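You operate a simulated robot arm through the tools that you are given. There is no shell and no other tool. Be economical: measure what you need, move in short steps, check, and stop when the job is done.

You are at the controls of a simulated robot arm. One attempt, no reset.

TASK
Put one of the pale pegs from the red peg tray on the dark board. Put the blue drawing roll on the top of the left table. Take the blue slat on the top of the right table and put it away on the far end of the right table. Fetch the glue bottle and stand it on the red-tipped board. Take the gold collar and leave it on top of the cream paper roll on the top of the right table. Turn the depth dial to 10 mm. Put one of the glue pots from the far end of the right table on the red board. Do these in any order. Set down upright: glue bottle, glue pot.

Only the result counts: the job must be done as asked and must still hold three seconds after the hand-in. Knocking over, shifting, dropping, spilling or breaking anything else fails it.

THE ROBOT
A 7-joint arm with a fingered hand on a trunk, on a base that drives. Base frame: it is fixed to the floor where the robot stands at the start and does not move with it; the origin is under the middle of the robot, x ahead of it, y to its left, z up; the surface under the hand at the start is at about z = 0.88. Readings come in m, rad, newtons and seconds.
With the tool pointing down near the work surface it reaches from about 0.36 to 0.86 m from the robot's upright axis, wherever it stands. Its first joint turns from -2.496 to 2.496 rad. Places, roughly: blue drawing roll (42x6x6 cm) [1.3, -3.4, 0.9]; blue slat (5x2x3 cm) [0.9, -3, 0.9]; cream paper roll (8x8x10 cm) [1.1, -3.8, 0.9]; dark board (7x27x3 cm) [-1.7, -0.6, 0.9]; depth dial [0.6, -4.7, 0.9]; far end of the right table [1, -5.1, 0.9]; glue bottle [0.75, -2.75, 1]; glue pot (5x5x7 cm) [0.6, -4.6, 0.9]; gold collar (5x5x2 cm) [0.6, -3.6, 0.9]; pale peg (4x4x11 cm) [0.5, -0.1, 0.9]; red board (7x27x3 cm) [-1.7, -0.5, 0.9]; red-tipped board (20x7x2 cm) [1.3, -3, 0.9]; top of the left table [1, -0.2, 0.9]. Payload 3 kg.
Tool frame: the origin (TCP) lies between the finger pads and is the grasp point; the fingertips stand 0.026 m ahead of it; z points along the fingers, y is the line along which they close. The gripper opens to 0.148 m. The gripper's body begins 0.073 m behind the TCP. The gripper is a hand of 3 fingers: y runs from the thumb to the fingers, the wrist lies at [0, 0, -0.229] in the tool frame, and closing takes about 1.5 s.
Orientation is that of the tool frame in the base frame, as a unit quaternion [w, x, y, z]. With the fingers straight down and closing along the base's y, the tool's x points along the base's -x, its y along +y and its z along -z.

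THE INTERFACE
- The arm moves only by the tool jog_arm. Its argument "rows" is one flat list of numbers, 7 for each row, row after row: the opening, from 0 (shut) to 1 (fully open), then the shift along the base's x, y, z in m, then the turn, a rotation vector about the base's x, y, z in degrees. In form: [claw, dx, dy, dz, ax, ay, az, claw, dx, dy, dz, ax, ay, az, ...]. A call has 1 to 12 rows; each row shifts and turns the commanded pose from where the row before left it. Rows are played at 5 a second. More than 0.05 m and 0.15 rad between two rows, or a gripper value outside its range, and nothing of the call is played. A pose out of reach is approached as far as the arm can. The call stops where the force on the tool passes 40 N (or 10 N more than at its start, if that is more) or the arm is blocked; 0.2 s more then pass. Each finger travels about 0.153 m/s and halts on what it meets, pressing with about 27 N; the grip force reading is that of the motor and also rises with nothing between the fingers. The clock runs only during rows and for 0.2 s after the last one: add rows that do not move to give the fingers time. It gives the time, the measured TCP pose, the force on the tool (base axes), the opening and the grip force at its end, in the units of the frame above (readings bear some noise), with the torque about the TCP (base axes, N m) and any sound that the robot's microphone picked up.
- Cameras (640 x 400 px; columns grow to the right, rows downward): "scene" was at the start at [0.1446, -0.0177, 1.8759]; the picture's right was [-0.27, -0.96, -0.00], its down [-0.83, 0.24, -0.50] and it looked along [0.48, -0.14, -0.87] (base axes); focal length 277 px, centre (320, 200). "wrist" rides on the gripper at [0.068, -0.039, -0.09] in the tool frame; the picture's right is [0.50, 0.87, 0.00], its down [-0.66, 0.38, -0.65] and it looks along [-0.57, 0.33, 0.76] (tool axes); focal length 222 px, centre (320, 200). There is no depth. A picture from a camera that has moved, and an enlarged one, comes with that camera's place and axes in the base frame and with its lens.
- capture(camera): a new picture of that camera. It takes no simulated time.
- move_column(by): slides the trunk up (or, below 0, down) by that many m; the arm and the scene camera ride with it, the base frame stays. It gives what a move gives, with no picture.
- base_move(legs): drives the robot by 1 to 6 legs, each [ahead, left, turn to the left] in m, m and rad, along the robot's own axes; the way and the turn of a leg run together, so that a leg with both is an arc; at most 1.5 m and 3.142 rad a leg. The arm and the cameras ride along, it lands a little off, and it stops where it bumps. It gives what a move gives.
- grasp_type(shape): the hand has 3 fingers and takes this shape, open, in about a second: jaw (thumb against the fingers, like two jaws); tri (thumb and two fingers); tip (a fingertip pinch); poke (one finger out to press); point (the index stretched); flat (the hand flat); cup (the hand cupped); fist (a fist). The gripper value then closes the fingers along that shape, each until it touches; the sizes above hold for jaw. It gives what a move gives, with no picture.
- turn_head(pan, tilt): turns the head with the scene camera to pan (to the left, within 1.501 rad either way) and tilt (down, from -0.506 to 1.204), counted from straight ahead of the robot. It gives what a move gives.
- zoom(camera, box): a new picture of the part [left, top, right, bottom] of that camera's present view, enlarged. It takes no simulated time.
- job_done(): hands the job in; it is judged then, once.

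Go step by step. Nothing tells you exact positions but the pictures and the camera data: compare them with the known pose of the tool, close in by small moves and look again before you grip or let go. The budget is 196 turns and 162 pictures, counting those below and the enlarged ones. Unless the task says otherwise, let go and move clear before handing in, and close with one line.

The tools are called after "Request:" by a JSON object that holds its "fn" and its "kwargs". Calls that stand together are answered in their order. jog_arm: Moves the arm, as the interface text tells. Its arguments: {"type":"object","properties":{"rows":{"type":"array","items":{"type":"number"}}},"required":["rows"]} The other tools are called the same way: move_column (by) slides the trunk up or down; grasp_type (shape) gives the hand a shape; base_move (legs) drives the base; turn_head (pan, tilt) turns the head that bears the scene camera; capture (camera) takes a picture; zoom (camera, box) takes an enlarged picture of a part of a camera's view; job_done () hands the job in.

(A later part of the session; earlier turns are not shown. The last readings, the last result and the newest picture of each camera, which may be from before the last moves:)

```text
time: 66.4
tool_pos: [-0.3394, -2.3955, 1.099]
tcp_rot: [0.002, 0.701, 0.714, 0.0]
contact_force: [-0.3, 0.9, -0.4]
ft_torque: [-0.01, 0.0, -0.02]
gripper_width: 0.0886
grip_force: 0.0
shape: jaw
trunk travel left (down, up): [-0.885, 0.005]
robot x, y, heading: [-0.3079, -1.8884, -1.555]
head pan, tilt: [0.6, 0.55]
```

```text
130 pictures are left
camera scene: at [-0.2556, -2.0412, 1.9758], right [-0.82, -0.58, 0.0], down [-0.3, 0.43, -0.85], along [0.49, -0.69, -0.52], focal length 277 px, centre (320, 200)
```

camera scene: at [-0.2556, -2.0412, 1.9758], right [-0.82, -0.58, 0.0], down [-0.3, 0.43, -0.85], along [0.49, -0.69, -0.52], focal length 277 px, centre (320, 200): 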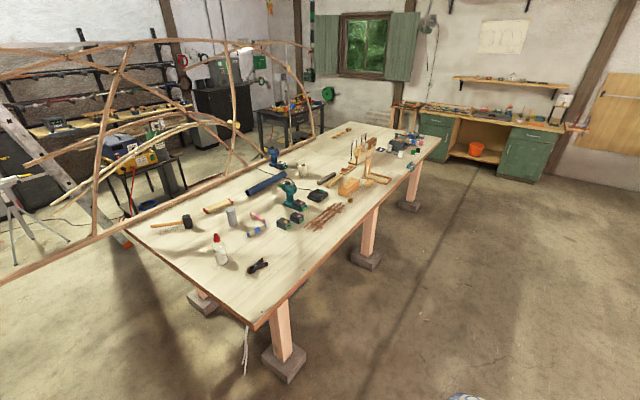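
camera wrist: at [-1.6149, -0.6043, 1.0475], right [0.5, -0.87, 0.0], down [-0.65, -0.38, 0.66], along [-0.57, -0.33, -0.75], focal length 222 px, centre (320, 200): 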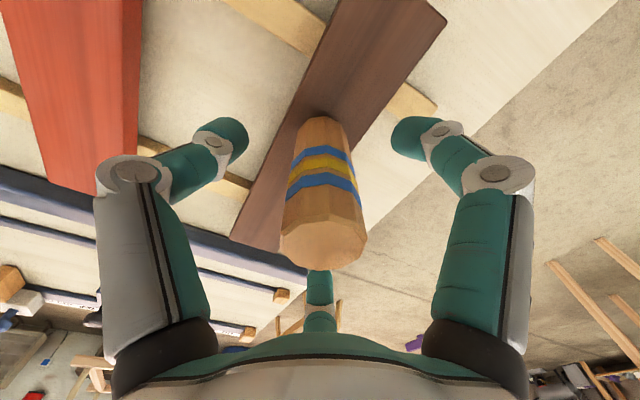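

The right table spans x 0.41–1.66, y -2.48 – -5.43. I zoom to identify its objects.

Request:
{"fn": "zoom", "kwargs": {"camera": "scene", "box": [130, 170, 290, 270]}}

Request:
{"fn": "zoom", "kwargs": {"camera": "scene", "box": [240, 150, 400, 250]}}

Request:
{"fn": "zoom", "kwargs": {"camera": "scene", "box": [320, 110, 448, 190]}}

```text
4.00 times, centred on (210, 220) of scene
camera zoom: at [-0.2556, -2.0412, 1.9758], right [-0.82, -0.58, 0.0], down [-0.3, 0.43, -0.85], along [0.49, -0.69, -0.52], focal length 1109 px, centre (760, 120)
```

zoom: 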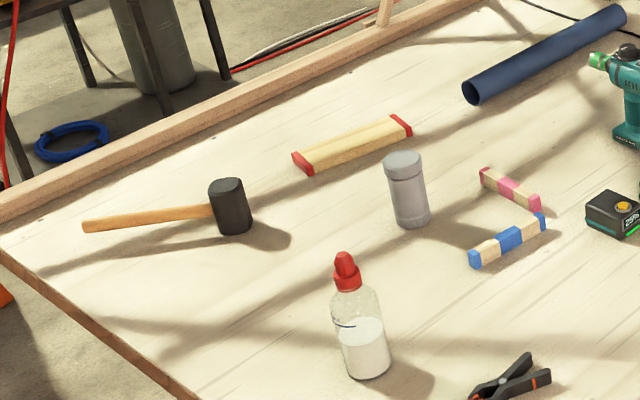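

```text
4.00 times, centred on (320, 200) of scene
camera zoom: at [-0.2556, -2.0412, 1.9758], right [-0.82, -0.58, 0.0], down [-0.3, 0.43, -0.85], along [0.49, -0.69, -0.52], focal length 1109 px, centre (320, 200)
```

zoom: 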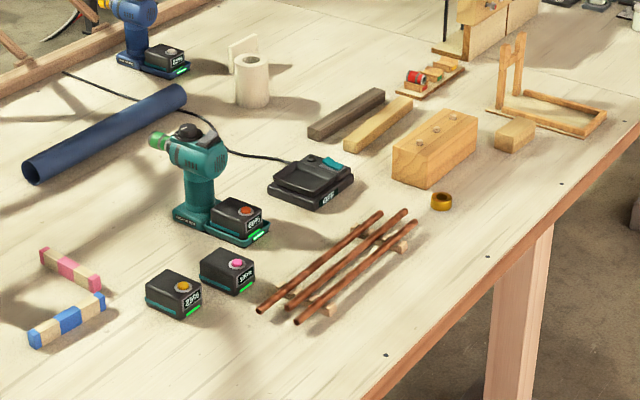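

```text
5.00 times, centred on (384, 150) of scene
camera zoom: at [-0.2556, -2.0412, 1.9758], right [-0.82, -0.58, 0.0], down [-0.3, 0.43, -0.85], along [0.49, -0.69, -0.52], focal length 1387 px, centre (0, 450)
```

zoom: 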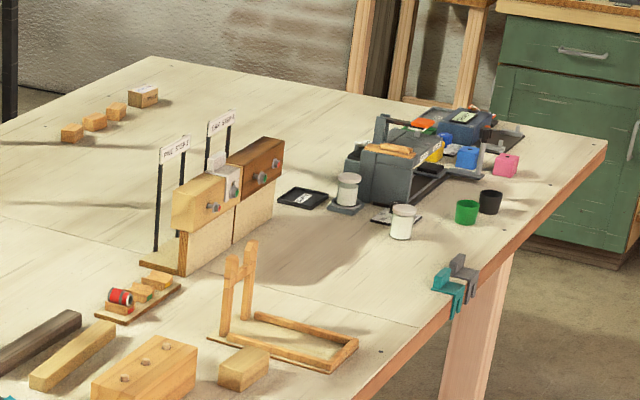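

The bottle, red-tipped board (≈1.32, -2.98), roll (≈1.26, -3.43), slat sticks and collar are seen. I check the gap between the two tables.

Request:
{"fn": "turn_head", "kwargs": {"pan": 1.45, "tilt": 0.6}}

Request:
{"fn": "capture", "kwargs": {"camera": "scene"}}

```text
time: 67.6
tool_pos: [-0.3383, -2.3954, 1.0984]
tcp_rot: [0.002, 0.701, 0.714, -0.001]
contact_force: [0.5, 0.1, 0.6]
ft_torque: [0.0, 0.0, 0.02]
gripper_width: 0.0889
grip_force: 0.1
shape: jaw
trunk travel left (down, up): [-0.885, 0.005]
robot x, y, heading: [-0.3114, -1.8872, -1.556]
head pan, tilt: [1.45, 0.6]
```

```text
126 pictures are left
camera scene: at [-0.2197, -1.9771, 1.9713], right [-0.1, -0.99, 0.0], down [-0.56, 0.06, -0.83], along [0.82, -0.08, -0.56], focal length 277 px, centre (320, 200)
```

scene: 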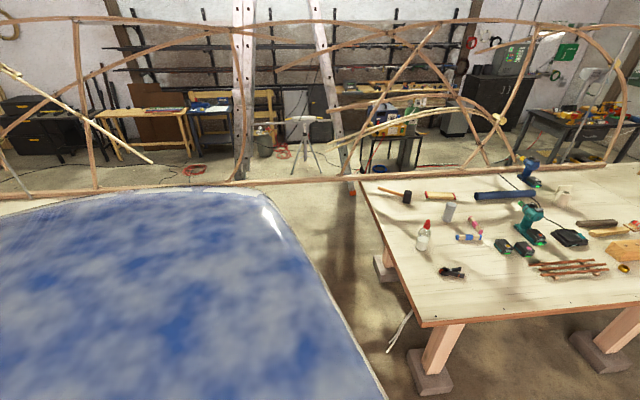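

The canoe frame blocks the far side, so I must use the end gap for far items. I turn left to look straight into the gap.

Request:
{"fn": "base_move", "kwargs": {"legs": [[0.19, 0, 0], [0, 0, 1.0]]}}

Request:
{"fn": "turn_head", "kwargs": {"pan": 0.6, "tilt": 0.7}}

Request:
{"fn": "capture", "kwargs": {"camera": "scene"}}

```text
time: 71.6
tool_pos: [0.1024, -2.3785, 1.099]
tcp_rot: [0.002, 0.274, 0.962, 0.0]
contact_force: [0.2, -0.9, -0.2]
ft_torque: [0.01, -0.04, -0.01]
gripper_width: 0.0885
grip_force: 0.1
shape: jaw
trunk travel left (down, up): [-0.885, 0.005]
robot x, y, heading: [-0.3062, -2.0786, -0.56]
head pan, tilt: [1.45, 0.6]
```

```text
time: 72.8
tool_pos: [0.1028, -2.3786, 1.0995]
tcp_rot: [0.002, 0.275, 0.961, 0.001]
contact_force: [-0.2, 0.8, 0.3]
ft_torque: [0.01, 0.02, -0.01]
gripper_width: 0.0885
grip_force: 0.1
shape: jaw
trunk travel left (down, up): [-0.885, 0.005]
robot x, y, heading: [-0.3076, -2.0814, -0.554]
head pan, tilt: [0.6, 0.7]
```

```text
125 pictures are left
camera scene: at [-0.1527, -2.1169, 1.9627], right [0.04, -1.0, 0.0], down [-0.64, -0.03, -0.77], along [0.76, 0.03, -0.64], focal length 277 px, centre (320, 200)
```

scene: 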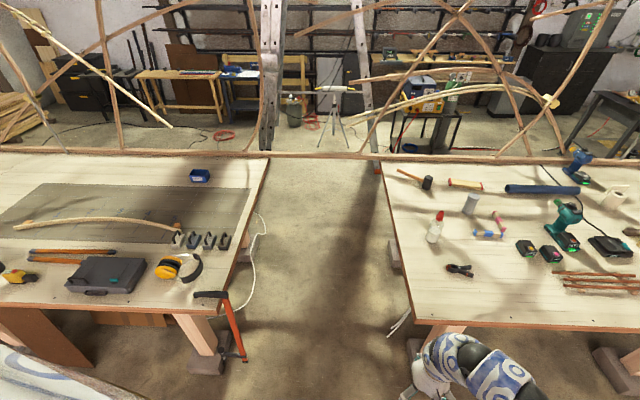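

The gap is about 0.73 m wide and clear. I turn back to face the right table's end and strafe into the gap.

Request:
{"fn": "base_move", "kwargs": {"legs": [[0, 0, -1.017], [0.025, 0, 0], [0, 0.9, 0]]}}

Request:
{"fn": "turn_head", "kwargs": {"pan": 0.2, "tilt": 0.8}}

Request:
{"fn": "capture", "kwargs": {"camera": "scene"}}

```text
time: 80.5
tool_pos: [0.5484, -2.6131, 1.0986]
tcp_rot: [0.002, 0.708, 0.706, -0.001]
contact_force: [-0.1, 0.4, 0.3]
ft_torque: [-0.03, 0.0, -0.01]
gripper_width: 0.0887
grip_force: 0.0
shape: jaw
trunk travel left (down, up): [-0.885, 0.005]
robot x, y, heading: [0.5884, -2.1106, -1.575]
head pan, tilt: [0.6, 0.7]
```

```text
time: 81.4
tool_pos: [0.5479, -2.6134, 1.0984]
tcp_rot: [0.002, 0.709, 0.705, -0.001]
contact_force: [0.4, -0.9, -0.1]
ft_torque: [0.01, 0.0, 0.02]
gripper_width: 0.0887
grip_force: 0.0
shape: jaw
trunk travel left (down, up): [-0.885, 0.005]
robot x, y, heading: [0.5906, -2.107, -1.568]
head pan, tilt: [0.201, 0.799]
```

```text
124 pictures are left
camera scene: at [0.6046, -2.2669, 1.9545], right [-0.98, -0.2, 0.0], down [-0.14, 0.7, -0.7], along [0.14, -0.68, -0.72], focal length 277 px, centre (320, 200)
```

scene: 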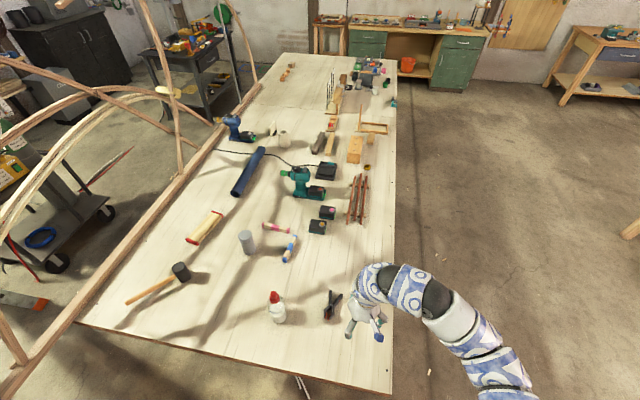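

The robot fits in the gap. I zoom in on the bottle, board and slats.

Request:
{"fn": "zoom", "kwargs": {"camera": "scene", "box": [170, 190, 362, 330]}}

Request:
{"fn": "zoom", "kwargs": {"camera": "scene", "box": [250, 205, 330, 265]}}

```text
2.86 times, centred on (266, 260) of scene
camera zoom: at [0.6046, -2.2669, 1.9545], right [-0.98, -0.2, 0.0], down [-0.14, 0.7, -0.7], along [0.14, -0.68, -0.72], focal length 792 px, centre (474, 29)
```

zoom: 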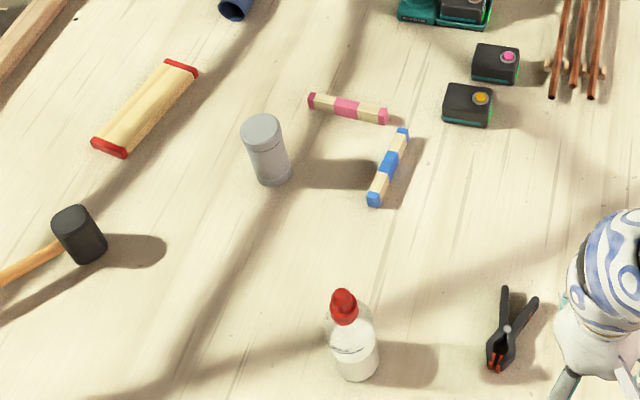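

```text
6.67 times, centred on (290, 235) of scene
camera zoom: at [0.6046, -2.2669, 1.9545], right [-0.98, -0.2, 0.0], down [-0.14, 0.7, -0.7], along [0.14, -0.68, -0.72], focal length 1849 px, centre (520, -33)
```

zoom: 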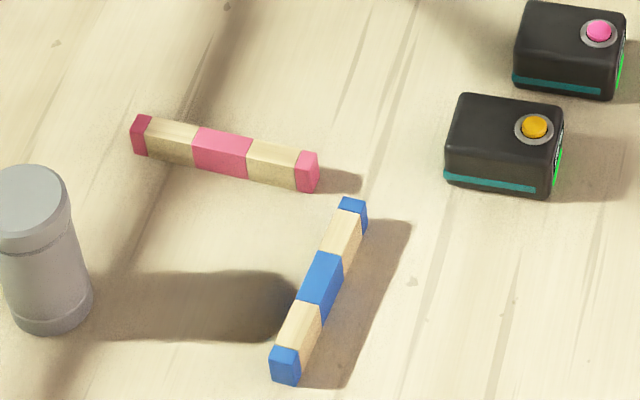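

The bottle stands at about (0.845, -2.64), top near z 1.07. I look closer at its neck to decide the grip.

Request:
{"fn": "zoom", "kwargs": {"camera": "scene", "box": [248, 280, 312, 330]}}

```text
8.00 times, centred on (280, 305) of scene
camera zoom: at [0.6046, -2.2669, 1.9545], right [-0.98, -0.2, 0.0], down [-0.14, 0.7, -0.7], along [0.14, -0.68, -0.72], focal length 2219 px, centre (640, -640)
```

zoom: 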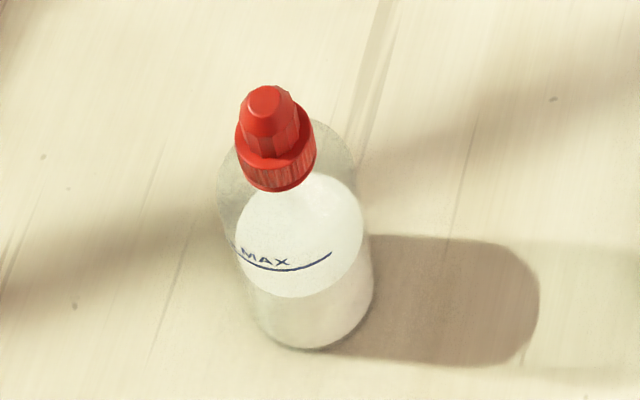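

The body is 6 cm wide with a tall cap, so I'll grip it from the side with the hand tilted ~56°. First I tilt and move to a pre-grasp point before the bottle.

Request:
{"fn": "jog_arm", "kwargs": {"rows": [0.7, 0.01, 0.02, 0, -8, 0, 0, 0.7, 0.01, 0.02, 0, -8, 0, 0, 0.7, 0.02, 0.02, 0, -8, 0, 0, 0.7, 0.02, 0.02, 0, -8, 0, 0, 0.7, 0.02, 0.02, -0.01, -8, 0, 0, 0.7, 0.02, 0.01, -0.01, -8, 0, 0, 0.7, 0.02, 0, -0.01, -8, 0, 0, 0.7, 0, 0, 0, 0, 0, 0]}}

Request:
{"fn": "capture", "kwargs": {"camera": "scene"}}

Request:
{"fn": "capture", "kwargs": {"camera": "wrist"}}

```text
time: 83.2
tool_pos: [0.7023, -2.5605, 1.0202]
tcp_rot: [0.335, 0.626, 0.621, -0.332]
contact_force: [1.1, 1.6, -0.5]
ft_torque: [-0.08, 0.09, -0.17]
gripper_width: 0.1036
grip_force: 0.0
shape: jaw
out of reach, approached as far as the arm can: row 1, 2, 3, 4
trunk travel left (down, up): [-0.885, 0.005]
robot x, y, heading: [0.5876, -2.1079, -1.573]
head pan, tilt: [0.201, 0.799]
```

```text
120 pictures are left
camera scene: at [0.6058, -2.2663, 1.9545], right [-0.98, -0.2, 0.0], down [-0.14, 0.7, -0.7], along [0.14, -0.68, -0.72], focal length 277 px, centre (320, 200)
```

scene: 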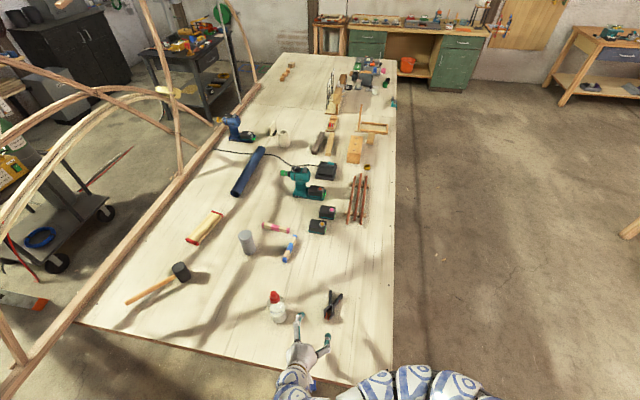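

```text
119 pictures are left
camera wrist: at [0.6634, -2.4473, 1.0149], right [0.87, 0.27, -0.41], down [0.37, 0.18, 0.91], along [0.32, -0.95, 0.05], focal length 222 px, centre (320, 200)
```

wrist: 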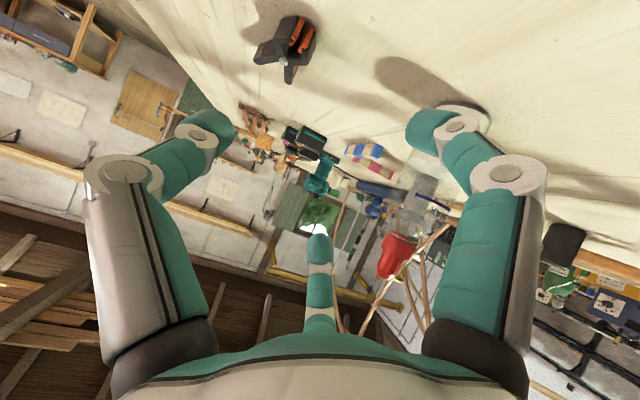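

Request:
{"fn": "jog_arm", "kwargs": {"rows": [0.7, 0, 0.035, 0, 0, 0, 0, 0.7, 0.02, 0.02, 0, 0, 0, 0, 0.7, 0.04, 0, -0.005, 0, 0, 0, 0.7, 0.04, 0, -0.005, 0, 0, 0, 0.7, 0.04, 0, -0.005, 0, 0, 0, 0.7, 0, 0, 0, 0, 0, 0]}}

Request:
{"fn": "capture", "kwargs": {"camera": "wrist"}}

Request:
{"fn": "zoom", "kwargs": {"camera": "scene", "box": [220, 270, 380, 370]}}

```text
time: 84.6
tool_pos: [0.8411, -2.5027, 1.0058]
tcp_rot: [0.334, 0.625, 0.623, -0.332]
contact_force: [0.1, -0.8, -0.6]
ft_torque: [-0.03, 0.02, 0.02]
gripper_width: 0.1035
grip_force: 0.1
shape: jaw
trunk travel left (down, up): [-0.885, 0.005]
robot x, y, heading: [0.591, -2.1089, -1.575]
head pan, tilt: [0.201, 0.799]
```

```text
118 pictures are left
camera wrist: at [0.8024, -2.3909, 1.0001], right [0.87, 0.28, -0.41], down [0.37, 0.18, 0.91], along [0.33, -0.94, 0.05], focal length 222 px, centre (320, 200)
```

wrist: 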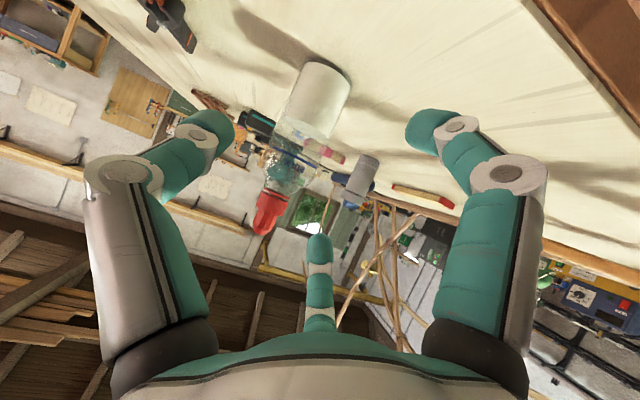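

```text
4.00 times, centred on (300, 320) of scene
camera zoom: at [0.6034, -2.2668, 1.9545], right [-0.98, -0.2, 0.0], down [-0.14, 0.7, -0.7], along [0.14, -0.68, -0.72], focal length 1109 px, centre (400, -280)
```

zoom: 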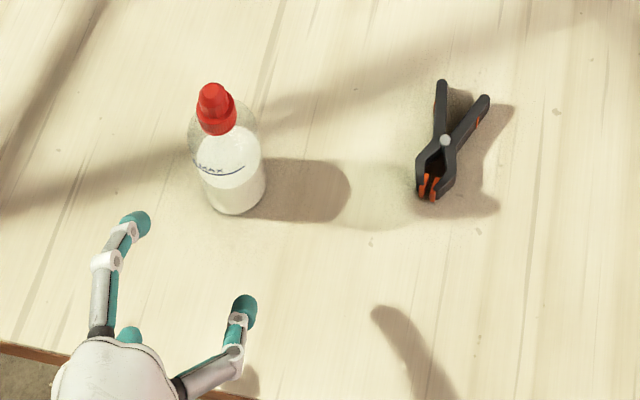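

The bottle is aligned with the hand. I advance to its axis at z≈0.96.

Request:
{"fn": "jog_arm", "kwargs": {"rows": [0.7, -0.001, -0.034, -0.0115, 0, 0, 0, 0.7, -0.001, -0.034, -0.0115, 0, 0, 0, 0.7, -0.001, -0.034, -0.0115, 0, 0, 0, 0.7, 0, 0, 0, 0, 0, 0]}}

Request:
{"fn": "capture", "kwargs": {"camera": "wrist"}}

Request:
{"fn": "zoom", "kwargs": {"camera": "scene", "box": [220, 270, 380, 370]}}

```text
time: 85.6
tool_pos: [0.8393, -2.6062, 0.971]
tcp_rot: [0.334, 0.625, 0.623, -0.332]
contact_force: [-0.1, 0.5, -0.1]
ft_torque: [0.03, 0.02, 0.03]
gripper_width: 0.1034
grip_force: 0.0
shape: jaw
trunk travel left (down, up): [-0.885, 0.005]
robot x, y, heading: [0.5896, -2.1081, -1.578]
head pan, tilt: [0.201, 0.799]
```

```text
116 pictures are left
camera wrist: at [0.7997, -2.4928, 0.9651], right [0.87, 0.28, -0.41], down [0.37, 0.18, 0.91], along [0.33, -0.94, 0.05], focal length 222 px, centre (320, 200)
```

wrist: 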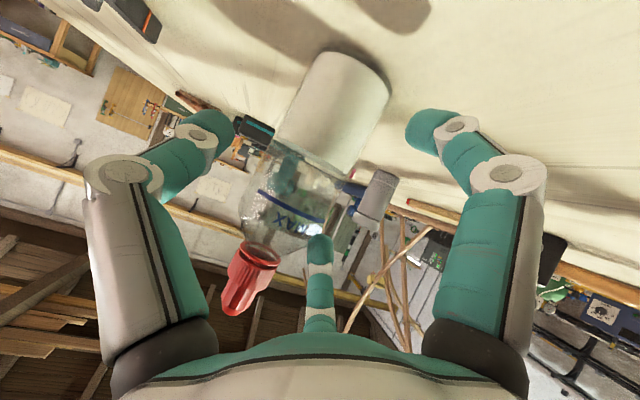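

```text
4.00 times, centred on (300, 320) of scene
camera zoom: at [0.6045, -2.2663, 1.9545], right [-0.98, -0.2, 0.0], down [-0.14, 0.7, -0.7], along [0.14, -0.68, -0.72], focal length 1109 px, centre (400, -280)
```

zoom: 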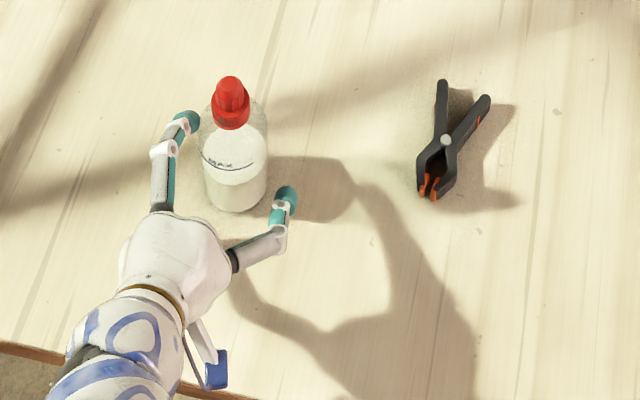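

The bottle has been leaned slightly by a finger on the +x side, because for a cylinder in this pose the hand needs to be fully open. I open fully and shift a little to let it stand again.

Request:
{"fn": "jog_arm", "kwargs": {"rows": [0.85, 0.002, 0, 0, 0, 0, 0, 1, 0.003, 0, 0, 0, 0, 0, 1, 0.003, 0, 0, 0, 0, 0, 1, 0, 0, 0, 0, 0, 0]}}

Request:
{"fn": "capture", "kwargs": {"camera": "wrist"}}

Request:
{"fn": "zoom", "kwargs": {"camera": "scene", "box": [220, 270, 380, 370]}}

```text
time: 86.6
tool_pos: [0.8472, -2.6065, 0.9714]
tcp_rot: [0.335, 0.624, 0.623, -0.332]
contact_force: [-0.3, 0.4, -0.5]
ft_torque: [-0.01, -0.02, 0.03]
gripper_width: 0.1479
grip_force: 0.1
shape: jaw
trunk travel left (down, up): [-0.885, 0.005]
robot x, y, heading: [0.5878, -2.1098, -1.574]
head pan, tilt: [0.201, 0.799]
```

```text
114 pictures are left
camera wrist: at [0.8081, -2.4936, 0.9651], right [0.87, 0.28, -0.41], down [0.37, 0.18, 0.91], along [0.33, -0.94, 0.05], focal length 222 px, centre (320, 200)
```

wrist: 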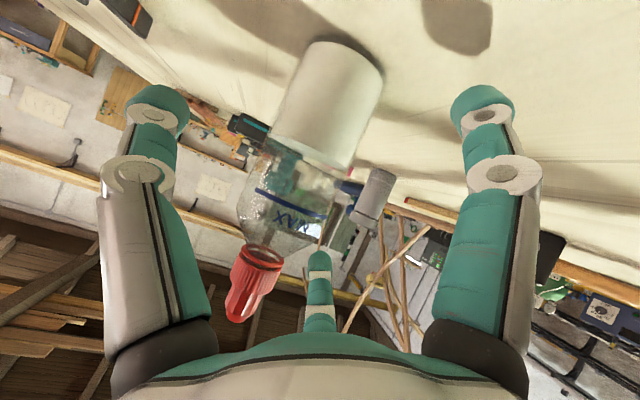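

```text
4.00 times, centred on (300, 320) of scene
camera zoom: at [0.6044, -2.2669, 1.9544], right [-0.98, -0.2, 0.0], down [-0.14, 0.7, -0.7], along [0.14, -0.68, -0.72], focal length 1109 px, centre (400, -280)
```

zoom: 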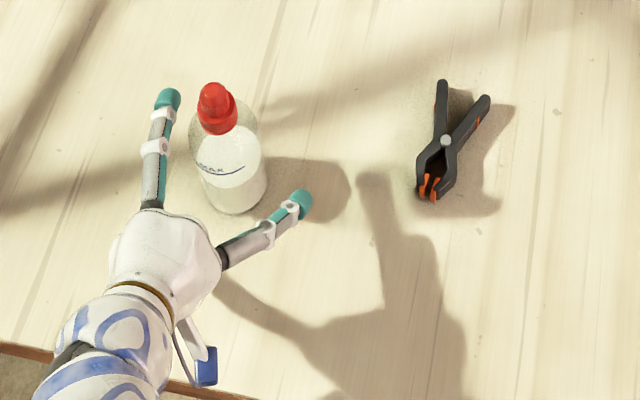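

Upright again. I advance the last 3.5 cm, staying offset so thumb and fingers touch together.

Request:
{"fn": "jog_arm", "kwargs": {"rows": [1, 0.001, -0.017, -0.003, 0, 0, 0, 1, 0, -0.017, -0.003, 0, 0, 0, 1, 0, 0, 0, 0, 0, 0]}}

Request:
{"fn": "capture", "kwargs": {"camera": "wrist"}}

Request:
{"fn": "zoom", "kwargs": {"camera": "scene", "box": [220, 270, 380, 370]}}

```text
time: 87.4
tool_pos: [0.8491, -2.6388, 0.9635]
tcp_rot: [0.334, 0.625, 0.623, -0.332]
contact_force: [0.0, 0.1, -0.4]
ft_torque: [0.0, -0.02, 0.0]
gripper_width: 0.1478
grip_force: 0.0
shape: jaw
trunk travel left (down, up): [-0.885, 0.005]
robot x, y, heading: [0.5889, -2.107, -1.575]
head pan, tilt: [0.201, 0.799]
```

```text
112 pictures are left
camera wrist: at [0.8087, -2.5272, 0.9585], right [0.87, 0.28, -0.41], down [0.37, 0.18, 0.91], along [0.33, -0.94, 0.05], focal length 222 px, centre (320, 200)
```

wrist: 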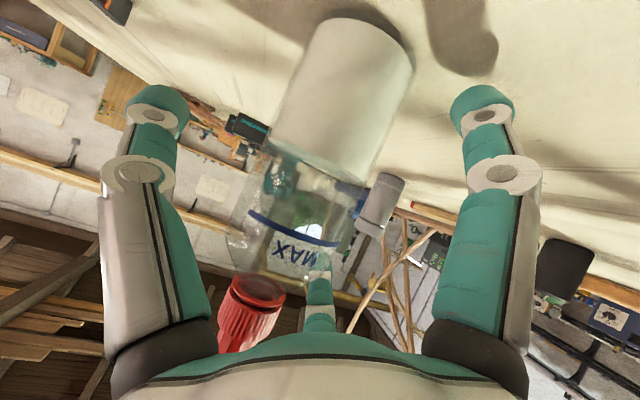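

```text
4.00 times, centred on (300, 320) of scene
camera zoom: at [0.6045, -2.2667, 1.9545], right [-0.98, -0.2, 0.0], down [-0.14, 0.7, -0.7], along [0.14, -0.68, -0.72], focal length 1109 px, centre (400, -280)
```

zoom: 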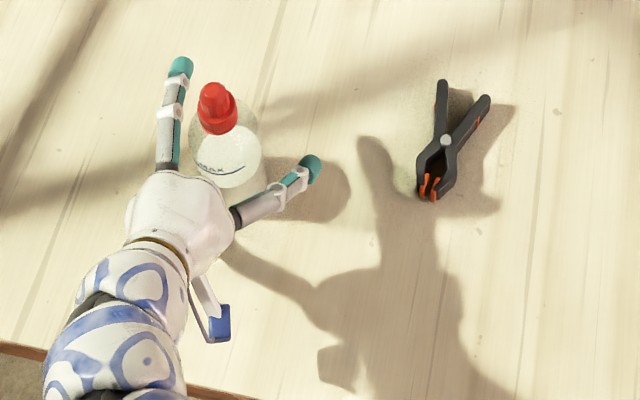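

Good; the bottle is between thumb and fingers. I close slowly.

Request:
{"fn": "jog_arm", "kwargs": {"rows": [0.8, 0, 0, 0, 0, 0, 0, 0.65, 0, 0, 0, 0, 0, 0, 0.5, 0, 0, 0, 0, 0, 0, 0.3, 0, 0, 0, 0, 0, 0, 0.1, 0, 0, 0, 0, 0, 0, 0, 0, 0, 0, 0, 0, 0, 0, 0, 0, 0, 0, 0, 0]}}

Request:
{"fn": "capture", "kwargs": {"camera": "wrist"}}

Request:
{"fn": "zoom", "kwargs": {"camera": "scene", "box": [220, 270, 380, 370]}}

```text
time: 89.0
tool_pos: [0.8485, -2.6396, 0.9661]
tcp_rot: [0.334, 0.626, 0.621, -0.333]
contact_force: [0.9, 0.7, 8.4]
ft_torque: [0.16, -0.02, -0.01]
gripper_width: 0.0594
grip_force: 26.8
shape: jaw
trunk travel left (down, up): [-0.885, 0.005]
robot x, y, heading: [0.5902, -2.1063, -1.573]
head pan, tilt: [0.201, 0.799]
```

```text
110 pictures are left
camera wrist: at [0.8091, -2.5271, 0.9593], right [0.87, 0.28, -0.41], down [0.37, 0.18, 0.91], along [0.33, -0.94, 0.05], focal length 222 px, centre (320, 200)
```

wrist: 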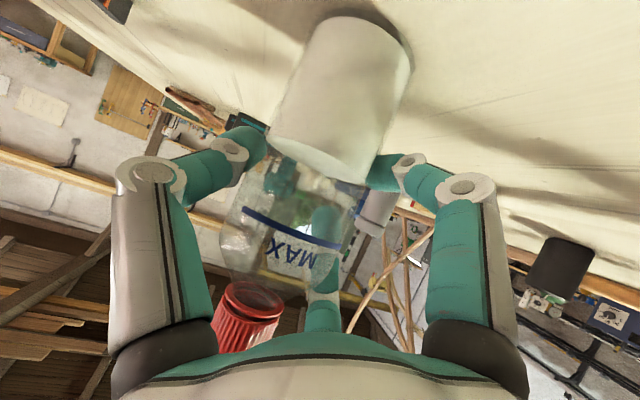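

```text
4.00 times, centred on (300, 320) of scene
camera zoom: at [0.6044, -2.2661, 1.9546], right [-0.98, -0.2, 0.0], down [-0.14, 0.7, -0.7], along [0.14, -0.68, -0.72], focal length 1109 px, centre (400, -280)
```

zoom: 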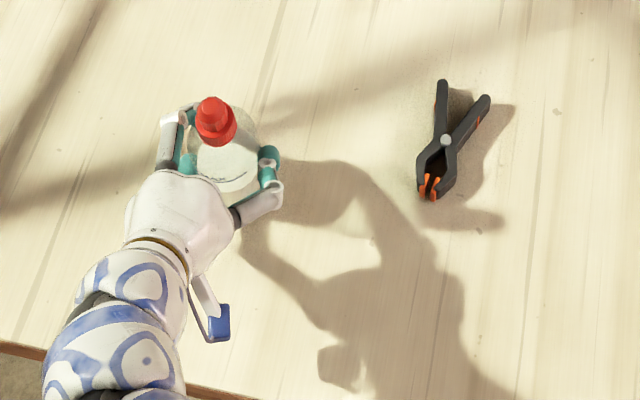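

Gripped. I lift and check the bottle's attitude.

Request:
{"fn": "jog_arm", "kwargs": {"rows": [0, 0, 0, 0.03, 0, 0, 0, 0, 0, 0, 0.04, 0, 0, 0, 0, 0, 0, 0.04, 0, 0, 0, 0, 0, 0, 0.03, 0, 0, 0, 0, 0, 0, 0, 0, 0, 0]}}

Request:
{"fn": "zoom", "kwargs": {"camera": "scene", "box": [220, 270, 380, 370]}}

Request:
{"fn": "capture", "kwargs": {"camera": "wrist"}}

```text
time: 90.2
tool_pos: [0.8468, -2.639, 1.1047]
tcp_rot: [0.334, 0.625, 0.623, -0.332]
contact_force: [0.4, -0.4, -3.6]
ft_torque: [0.03, -0.02, 0.01]
gripper_width: 0.0583
grip_force: 27.2
shape: jaw
trunk travel left (down, up): [-0.885, 0.005]
robot x, y, heading: [0.5878, -2.1098, -1.574]
head pan, tilt: [0.201, 0.799]
```

```text
4.00 times, centred on (300, 320) of scene
camera zoom: at [0.6046, -2.267, 1.9544], right [-0.98, -0.2, 0.0], down [-0.14, 0.7, -0.7], along [0.14, -0.68, -0.72], focal length 1109 px, centre (400, -280)
```

zoom: 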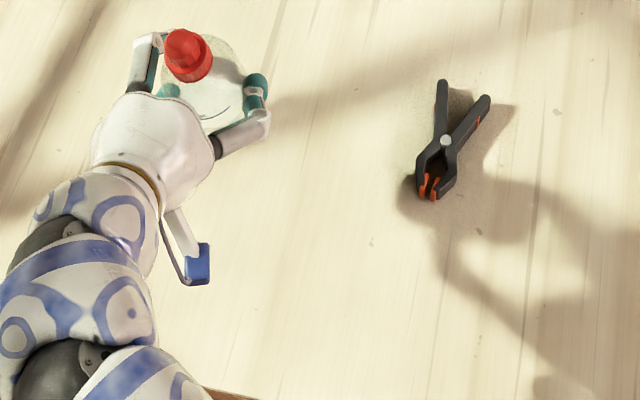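

```text
107 pictures are left
camera wrist: at [0.8085, -2.5273, 1.0994], right [0.87, 0.28, -0.41], down [0.38, 0.18, 0.91], along [0.33, -0.94, 0.05], focal length 222 px, centre (320, 200)
```

wrist: 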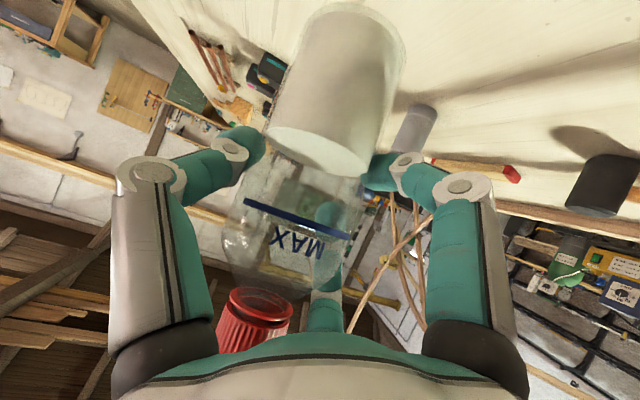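

The bottle is held with a lean of ~3°. I raise it, correct the lean, and strafe the base left toward the red-tipped board.

Request:
{"fn": "jog_arm", "kwargs": {"rows": [0, -0.03, 0, 0.03, 2, 0, 0, 0, -0.03, 0, 0.02, 0, -3, 0, 0, 0, 0, 0, 0, 0, 0]}}

Request:
{"fn": "base_move", "kwargs": {"legs": [[0, 0.58, 0]]}}

Request:
{"fn": "capture", "kwargs": {"camera": "scene"}}

```text
time: 91.0
tool_pos: [0.7884, -2.6405, 1.1539]
tcp_rot: [0.338, 0.639, 0.62, -0.304]
contact_force: [0.4, 0.3, -2.8]
ft_torque: [0.01, -0.04, 0.01]
gripper_width: 0.0581
grip_force: 27.3
shape: jaw
trunk travel left (down, up): [-0.885, 0.005]
robot x, y, heading: [0.5909, -2.1108, -1.573]
head pan, tilt: [0.201, 0.799]
```

```text
time: 94.3
tool_pos: [1.3742, -2.6421, 1.1539]
tcp_rot: [0.34, 0.637, 0.621, -0.305]
contact_force: [-0.3, 0.5, -2.6]
ft_torque: [0.01, -0.01, -0.01]
gripper_width: 0.0581
grip_force: 26.8
shape: jaw
trunk travel left (down, up): [-0.885, 0.005]
robot x, y, heading: [1.173, -2.1105, -1.571]
head pan, tilt: [0.201, 0.799]
```

```text
106 pictures are left
camera scene: at [1.1896, -2.2686, 1.9544], right [-0.98, -0.2, 0.0], down [-0.14, 0.7, -0.7], along [0.14, -0.68, -0.72], focal length 277 px, centre (320, 200)
```

scene: 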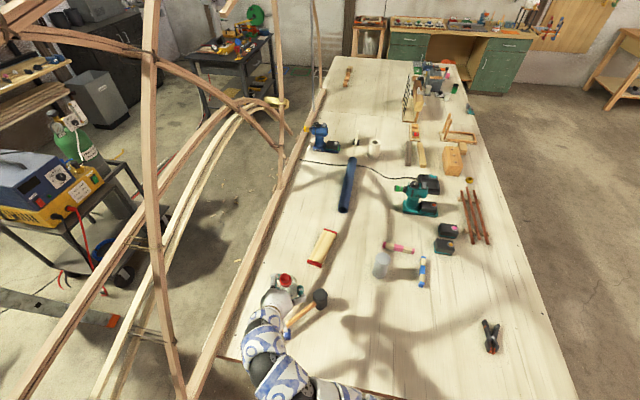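

Request:
{"fn": "zoom", "kwargs": {"camera": "scene", "box": [220, 210, 380, 310]}}

Request:
{"fn": "capture", "kwargs": {"camera": "wrist"}}

```text
4.00 times, centred on (300, 260) of scene
camera zoom: at [1.1896, -2.2686, 1.9544], right [-0.98, -0.2, 0.0], down [-0.14, 0.7, -0.7], along [0.14, -0.68, -0.72], focal length 1109 px, centre (400, -40)
```

zoom: 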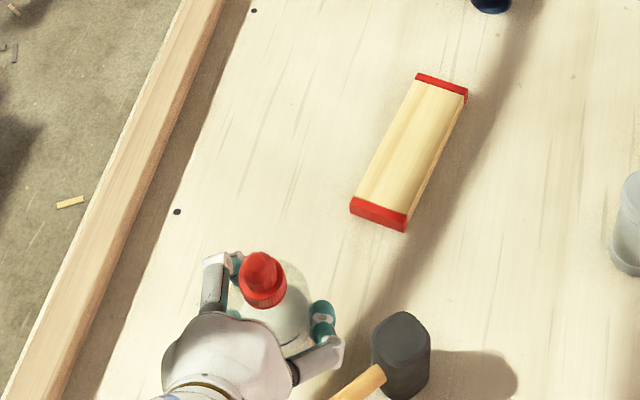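

```text
104 pictures are left
camera wrist: at [1.3346, -2.5283, 1.1499], right [0.89, 0.29, -0.36], down [0.33, 0.15, 0.93], along [0.33, -0.94, 0.03], focal length 222 px, centre (320, 200)
```

wrist: 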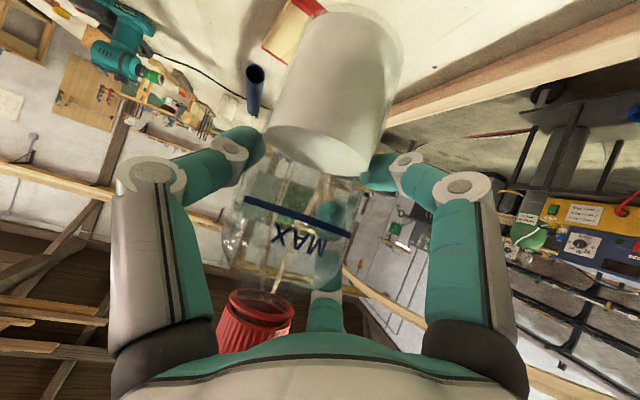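

Request:
{"fn": "zoom", "kwargs": {"camera": "scene", "box": [260, 265, 324, 305]}}

```text
10.00 times, centred on (292, 285) of scene
camera zoom: at [1.1896, -2.2686, 1.9544], right [-0.98, -0.2, 0.0], down [-0.14, 0.7, -0.7], along [0.14, -0.68, -0.72], focal length 2774 px, centre (600, -650)
```

zoom: 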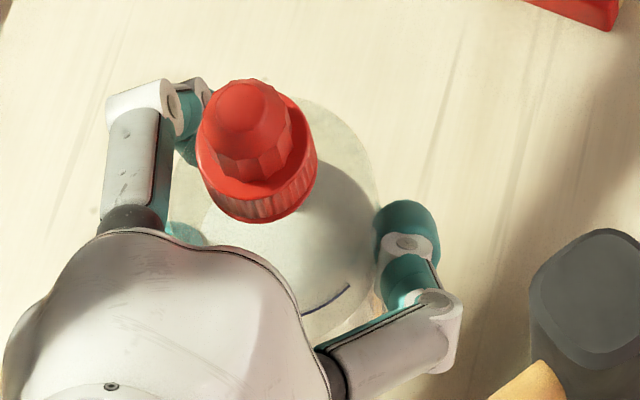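

The bottle leans roughly 10° towards the robot and 4° to -x. I correct this by turning the hand and look again.

Request:
{"fn": "jog_arm", "kwargs": {"rows": [0, 0, 0, 0, 5, 2, 0, 0, 0, 0, 0, 5, 2, 0, 0, 0, 0, 0, 0, 0, 0]}}

Request:
{"fn": "zoom", "kwargs": {"camera": "scene", "box": [260, 265, 324, 305]}}

Request:
{"fn": "capture", "kwargs": {"camera": "wrist"}}

```text
time: 95.1
tool_pos: [1.3736, -2.641, 1.1536]
tcp_rot: [0.26, 0.655, 0.656, -0.27]
contact_force: [0.0, 0.8, -1.7]
ft_torque: [0.03, -0.05, 0.01]
gripper_width: 0.058
grip_force: 27.0
shape: jaw
trunk travel left (down, up): [-0.885, 0.005]
robot x, y, heading: [1.1739, -2.111, -1.57]
head pan, tilt: [0.201, 0.799]
```

```text
10.00 times, centred on (292, 285) of scene
camera zoom: at [1.1883, -2.269, 1.9544], right [-0.98, -0.2, 0.0], down [-0.14, 0.7, -0.7], along [0.14, -0.68, -0.72], focal length 2774 px, centre (600, -650)
```

zoom: 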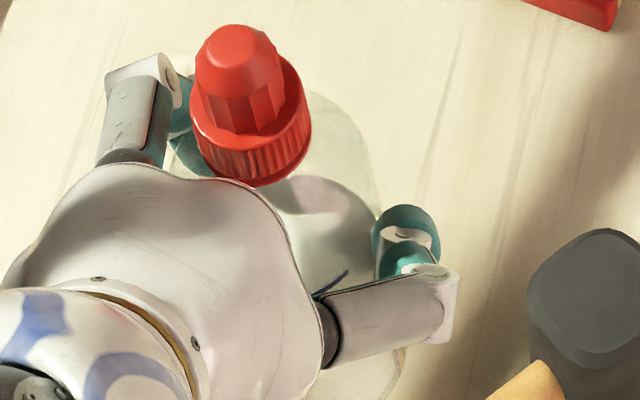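

```text
101 pictures are left
camera wrist: at [1.3344, -2.5299, 1.1726], right [0.86, 0.36, -0.36], down [0.39, -0.02, 0.92], along [0.32, -0.93, -0.15], focal length 222 px, centre (320, 200)
```

wrist: 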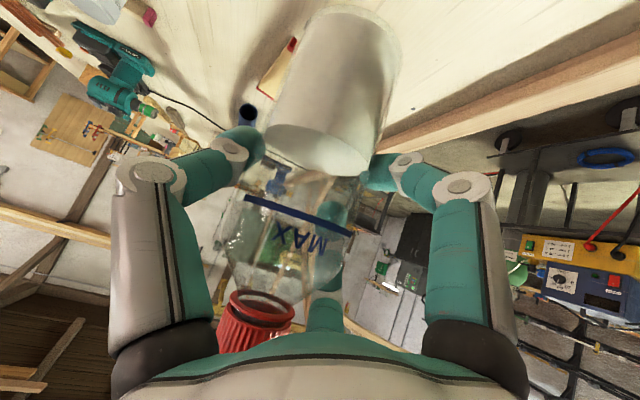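

Nearly upright now. One more small correction, then I carry the bottle over the board at height.

Request:
{"fn": "jog_arm", "kwargs": {"rows": [0, -0.005, -0.045, 0, 3, 0, 0, 0, -0.005, -0.045, 0, 0, 0, 0, 0, -0.005, -0.045, 0, 0, 0, 0, 0, -0.005, -0.045, 0, 0, 0, 0, 0, -0.006, -0.045, 0, 0, 0, 0, 0, -0.006, -0.045, 0, 0, 0, 0, 0, -0.006, -0.045, 0, 0, 0, 0, 0, 0, -0.014, 0, 0, 0, 0, 0, 0, 0, 0, 0, 0, 0]}}

Request:
{"fn": "zoom", "kwargs": {"camera": "scene", "box": [250, 180, 410, 280]}}

Request:
{"fn": "capture", "kwargs": {"camera": "wrist"}}

```text
time: 97.1
tool_pos: [1.3369, -2.9706, 1.1533]
tcp_rot: [0.244, 0.661, 0.663, -0.254]
contact_force: [0.9, 0.3, -3.3]
ft_torque: [-0.03, -0.04, -0.01]
gripper_width: 0.0576
grip_force: 26.7
shape: jaw
trunk travel left (down, up): [-0.885, 0.005]
robot x, y, heading: [1.1722, -2.111, -1.573]
head pan, tilt: [0.201, 0.799]
```

```text
4.00 times, centred on (330, 230) of scene
camera zoom: at [1.1886, -2.2691, 1.9544], right [-0.98, -0.2, 0.0], down [-0.14, 0.7, -0.7], along [0.14, -0.68, -0.72], focal length 1109 px, centre (280, 80)
```

zoom: 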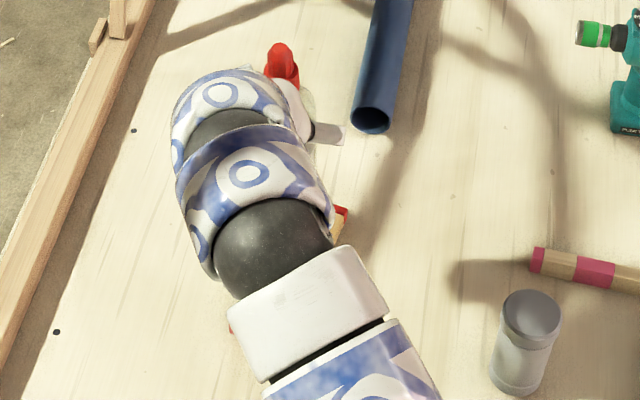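

```text
99 pictures are left
camera wrist: at [1.2964, -2.86, 1.1779], right [0.86, 0.37, -0.34], down [0.39, -0.06, 0.92], along [0.32, -0.93, -0.2], focal length 222 px, centre (320, 200)
```

wrist: 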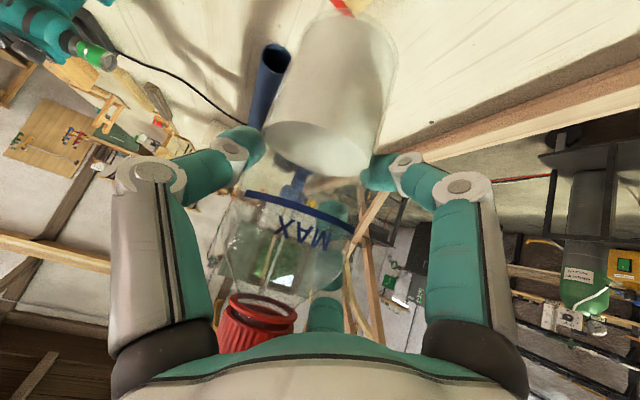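

Request:
{"fn": "jog_arm", "kwargs": {"rows": [0, 0, 0, -0.04, 0, 0, 0, 0, 0, 0, -0.04, 0, 0, 0, 0, 0, 0, -0.035, 0, 0, 0, 0, 0, 0, 0, 0, 0, 0]}}

Request:
{"fn": "capture", "kwargs": {"camera": "wrist"}}

Request:
{"fn": "zoom", "kwargs": {"camera": "scene", "box": [250, 200, 378, 280]}}

```text
time: 98.1
tool_pos: [1.335, -2.9705, 1.0395]
tcp_rot: [0.245, 0.661, 0.663, -0.254]
contact_force: [0.8, 0.0, -3.0]
ft_torque: [0.02, -0.01, -0.01]
gripper_width: 0.0576
grip_force: 26.7
shape: jaw
trunk travel left (down, up): [-0.885, 0.005]
robot x, y, heading: [1.1752, -2.1094, -1.573]
head pan, tilt: [0.201, 0.799]
```

```text
98 pictures are left
camera wrist: at [1.2969, -2.8599, 1.0637], right [0.86, 0.37, -0.34], down [0.39, -0.06, 0.92], along [0.32, -0.93, -0.2], focal length 222 px, centre (320, 200)
```

wrist: 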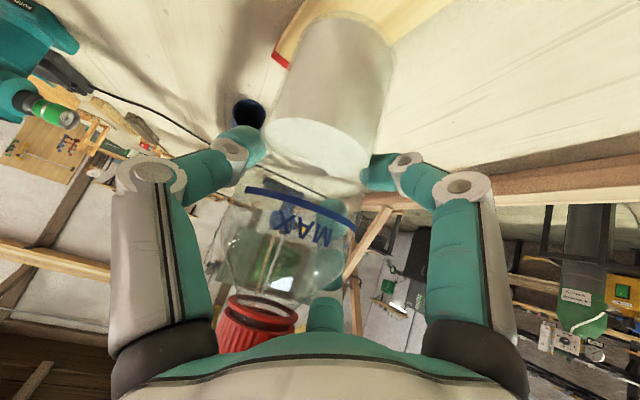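

```text
5.00 times, centred on (314, 240) of scene
camera zoom: at [1.1886, -2.2685, 1.9545], right [-0.98, -0.2, 0.0], down [-0.14, 0.7, -0.7], along [0.14, -0.68, -0.72], focal length 1387 px, centre (350, 0)
```

zoom: 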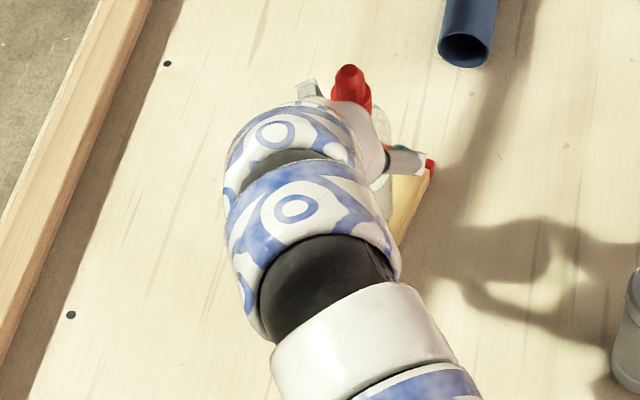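

Request:
{"fn": "jog_arm", "kwargs": {"rows": [0, 0.007, 0, -0.02, 0, 0, 0, 0, 0, 0, -0.02, 0, 0, 0, 0, 0, 0, -0.005, 0, 0, 0, 0, 0, 0, 0, 0, 0, 0]}}

Request:
{"fn": "capture", "kwargs": {"camera": "wrist"}}

```text
time: 99.1
tool_pos: [1.3416, -2.9694, 0.9939]
tcp_rot: [0.243, 0.661, 0.663, -0.253]
contact_force: [-0.6, 0.4, -3.3]
ft_torque: [0.02, -0.03, -0.02]
gripper_width: 0.0575
grip_force: 26.5
shape: jaw
trunk travel left (down, up): [-0.885, 0.005]
robot x, y, heading: [1.1717, -2.108, -1.573]
head pan, tilt: [0.201, 0.799]
```

```text
96 pictures are left
camera wrist: at [1.3033, -2.8592, 1.0179], right [0.86, 0.37, -0.34], down [0.39, -0.06, 0.92], along [0.32, -0.92, -0.2], focal length 222 px, centre (320, 200)
```

wrist: 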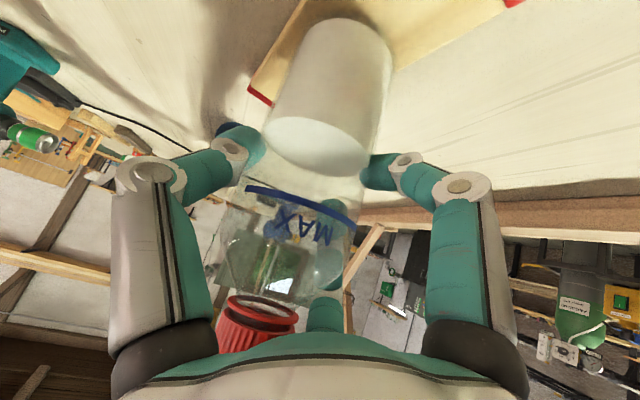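

Request:
{"fn": "jog_arm", "kwargs": {"rows": [0, 0.004, 0, -0.003, 0, 0, 0, 0, 0, 0, -0.003, 0, 0, 0, 0, 0, 0, 0, 0, 0, 0]}}

Request:
{"fn": "jog_arm", "kwargs": {"rows": [0, 0, 0, -0.002, 0, 0, 0, 0, 0, 0, 0, 0, 0, 0]}}

```text
time: 99.9
tool_pos: [1.3451, -2.9694, 0.9902]
tcp_rot: [0.244, 0.661, 0.662, -0.254]
contact_force: [-0.9, -2.3, 5.8]
ft_torque: [-0.07, 0.09, 0.01]
gripper_width: 0.0575
grip_force: 27.3
shape: jaw
trunk travel left (down, up): [-0.885, 0.005]
robot x, y, heading: [1.1707, -2.1117, -1.571]
head pan, tilt: [0.201, 0.799]
```

```text
time: 100.5
tool_pos: [1.3453, -2.9708, 0.9889]
tcp_rot: [0.245, 0.661, 0.662, -0.255]
contact_force: [-1.3, -5.2, 14.8]
ft_torque: [-0.18, 0.27, 0.1]
gripper_width: 0.0573
grip_force: 26.5
shape: jaw
trunk travel left (down, up): [-0.885, 0.005]
robot x, y, heading: [1.1747, -2.108, -1.566]
head pan, tilt: [0.201, 0.799]
```

Contact with the board. I open gradually and check.

Request:
{"fn": "jog_arm", "kwargs": {"rows": [0.45, 0, 0, 0, 0, 0, 0, 0.55, 0, 0, 0, 0, 0, 0, 0.7, 0, 0, 0, 0, 0, 0, 0.85, 0, 0, 0, 0, 0, 0, 1, 0, 0, 0, 0, 0, 0, 1, 0, 0, 0, 0, 0, 0]}}

Request:
{"fn": "capture", "kwargs": {"camera": "wrist"}}

Request:
{"fn": "zoom", "kwargs": {"camera": "scene", "box": [250, 200, 378, 280]}}

```text
time: 101.9
tool_pos: [1.3454, -2.9697, 0.9865]
tcp_rot: [0.244, 0.661, 0.663, -0.253]
contact_force: [-0.1, 1.1, -1.4]
ft_torque: [0.0, 0.05, 0.01]
gripper_width: 0.1478
grip_force: 0.0
shape: jaw
trunk travel left (down, up): [-0.885, 0.005]
robot x, y, heading: [1.176, -2.1095, -1.568]
head pan, tilt: [0.201, 0.799]
```

```text
95 pictures are left
camera wrist: at [1.3073, -2.8592, 1.0105], right [0.86, 0.37, -0.34], down [0.39, -0.06, 0.92], along [0.32, -0.93, -0.2], focal length 222 px, centre (320, 200)
```

wrist: 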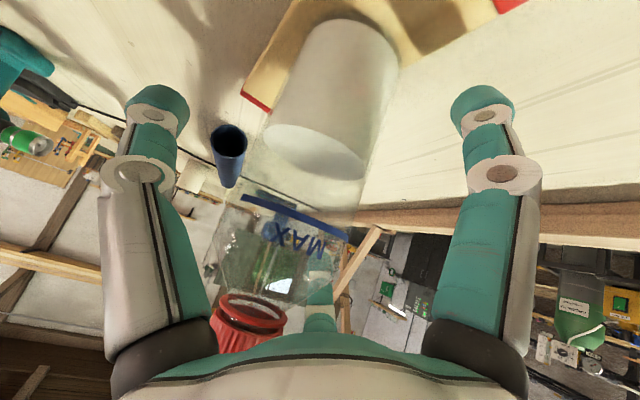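

```text
5.00 times, centred on (314, 240) of scene
camera zoom: at [1.1887, -2.2685, 1.9544], right [-0.98, -0.2, 0.0], down [-0.14, 0.7, -0.7], along [0.14, -0.68, -0.72], focal length 1387 px, centre (350, 0)
```

zoom: 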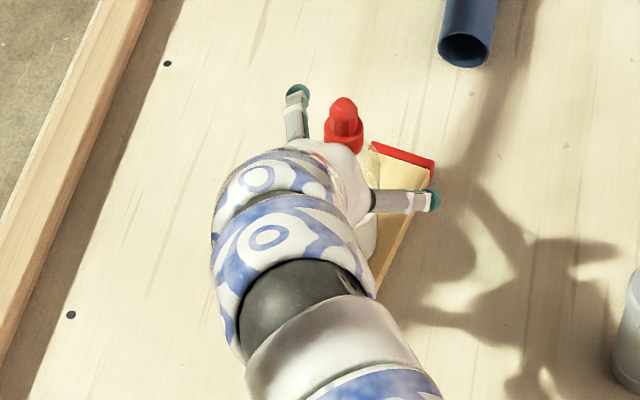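

The bottle stands on the board. I retreat along the hand's axis.

Request:
{"fn": "jog_arm", "kwargs": {"rows": [1, 0, 0.02, 0.022, 0, 0, 0, 1, 0, 0.03, 0.033, 0, 0, 0, 1, 0, 0.03, 0.033, 0, 0, 0, 1, 0, 0.03, 0.033, 0, 0, 0, 1, 0, 0.03, 0.033, 0, 0, 0, 1, 0, 0, 0, 0, 0, 0]}}

Request:
{"fn": "capture", "kwargs": {"camera": "wrist"}}

Request:
{"fn": "zoom", "kwargs": {"camera": "scene", "box": [250, 200, 378, 280]}}

```text
time: 103.3
tool_pos: [1.3465, -2.828, 1.1393]
tcp_rot: [0.243, 0.661, 0.663, -0.253]
contact_force: [0.7, -0.2, 0.7]
ft_torque: [0.02, 0.02, 0.0]
gripper_width: 0.1477
grip_force: 0.1
shape: jaw
trunk travel left (down, up): [-0.885, 0.005]
robot x, y, heading: [1.1722, -2.1091, -1.574]
head pan, tilt: [0.201, 0.799]
```

```text
93 pictures are left
camera wrist: at [1.3079, -2.7186, 1.1636], right [0.86, 0.37, -0.34], down [0.39, -0.06, 0.92], along [0.32, -0.93, -0.2], focal length 222 px, centre (320, 200)
```

wrist: 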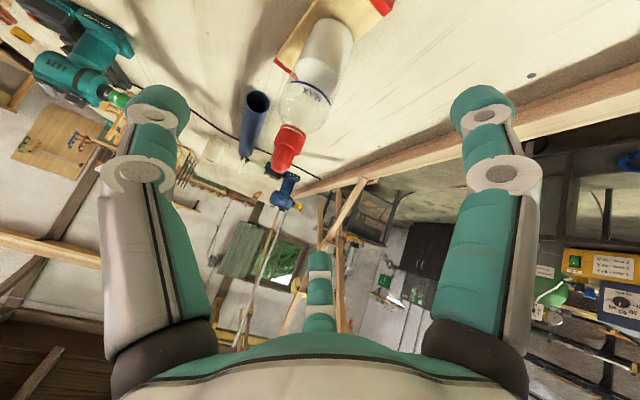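

```text
5.00 times, centred on (314, 240) of scene
camera zoom: at [1.1888, -2.2691, 1.9544], right [-0.98, -0.2, 0.0], down [-0.14, 0.7, -0.7], along [0.14, -0.68, -0.72], focal length 1387 px, centre (350, 0)
```

zoom: 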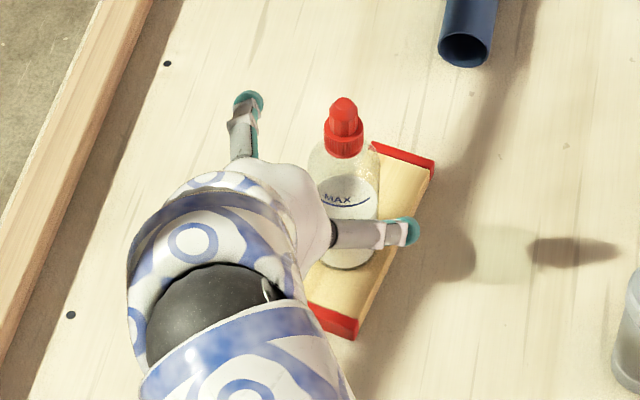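

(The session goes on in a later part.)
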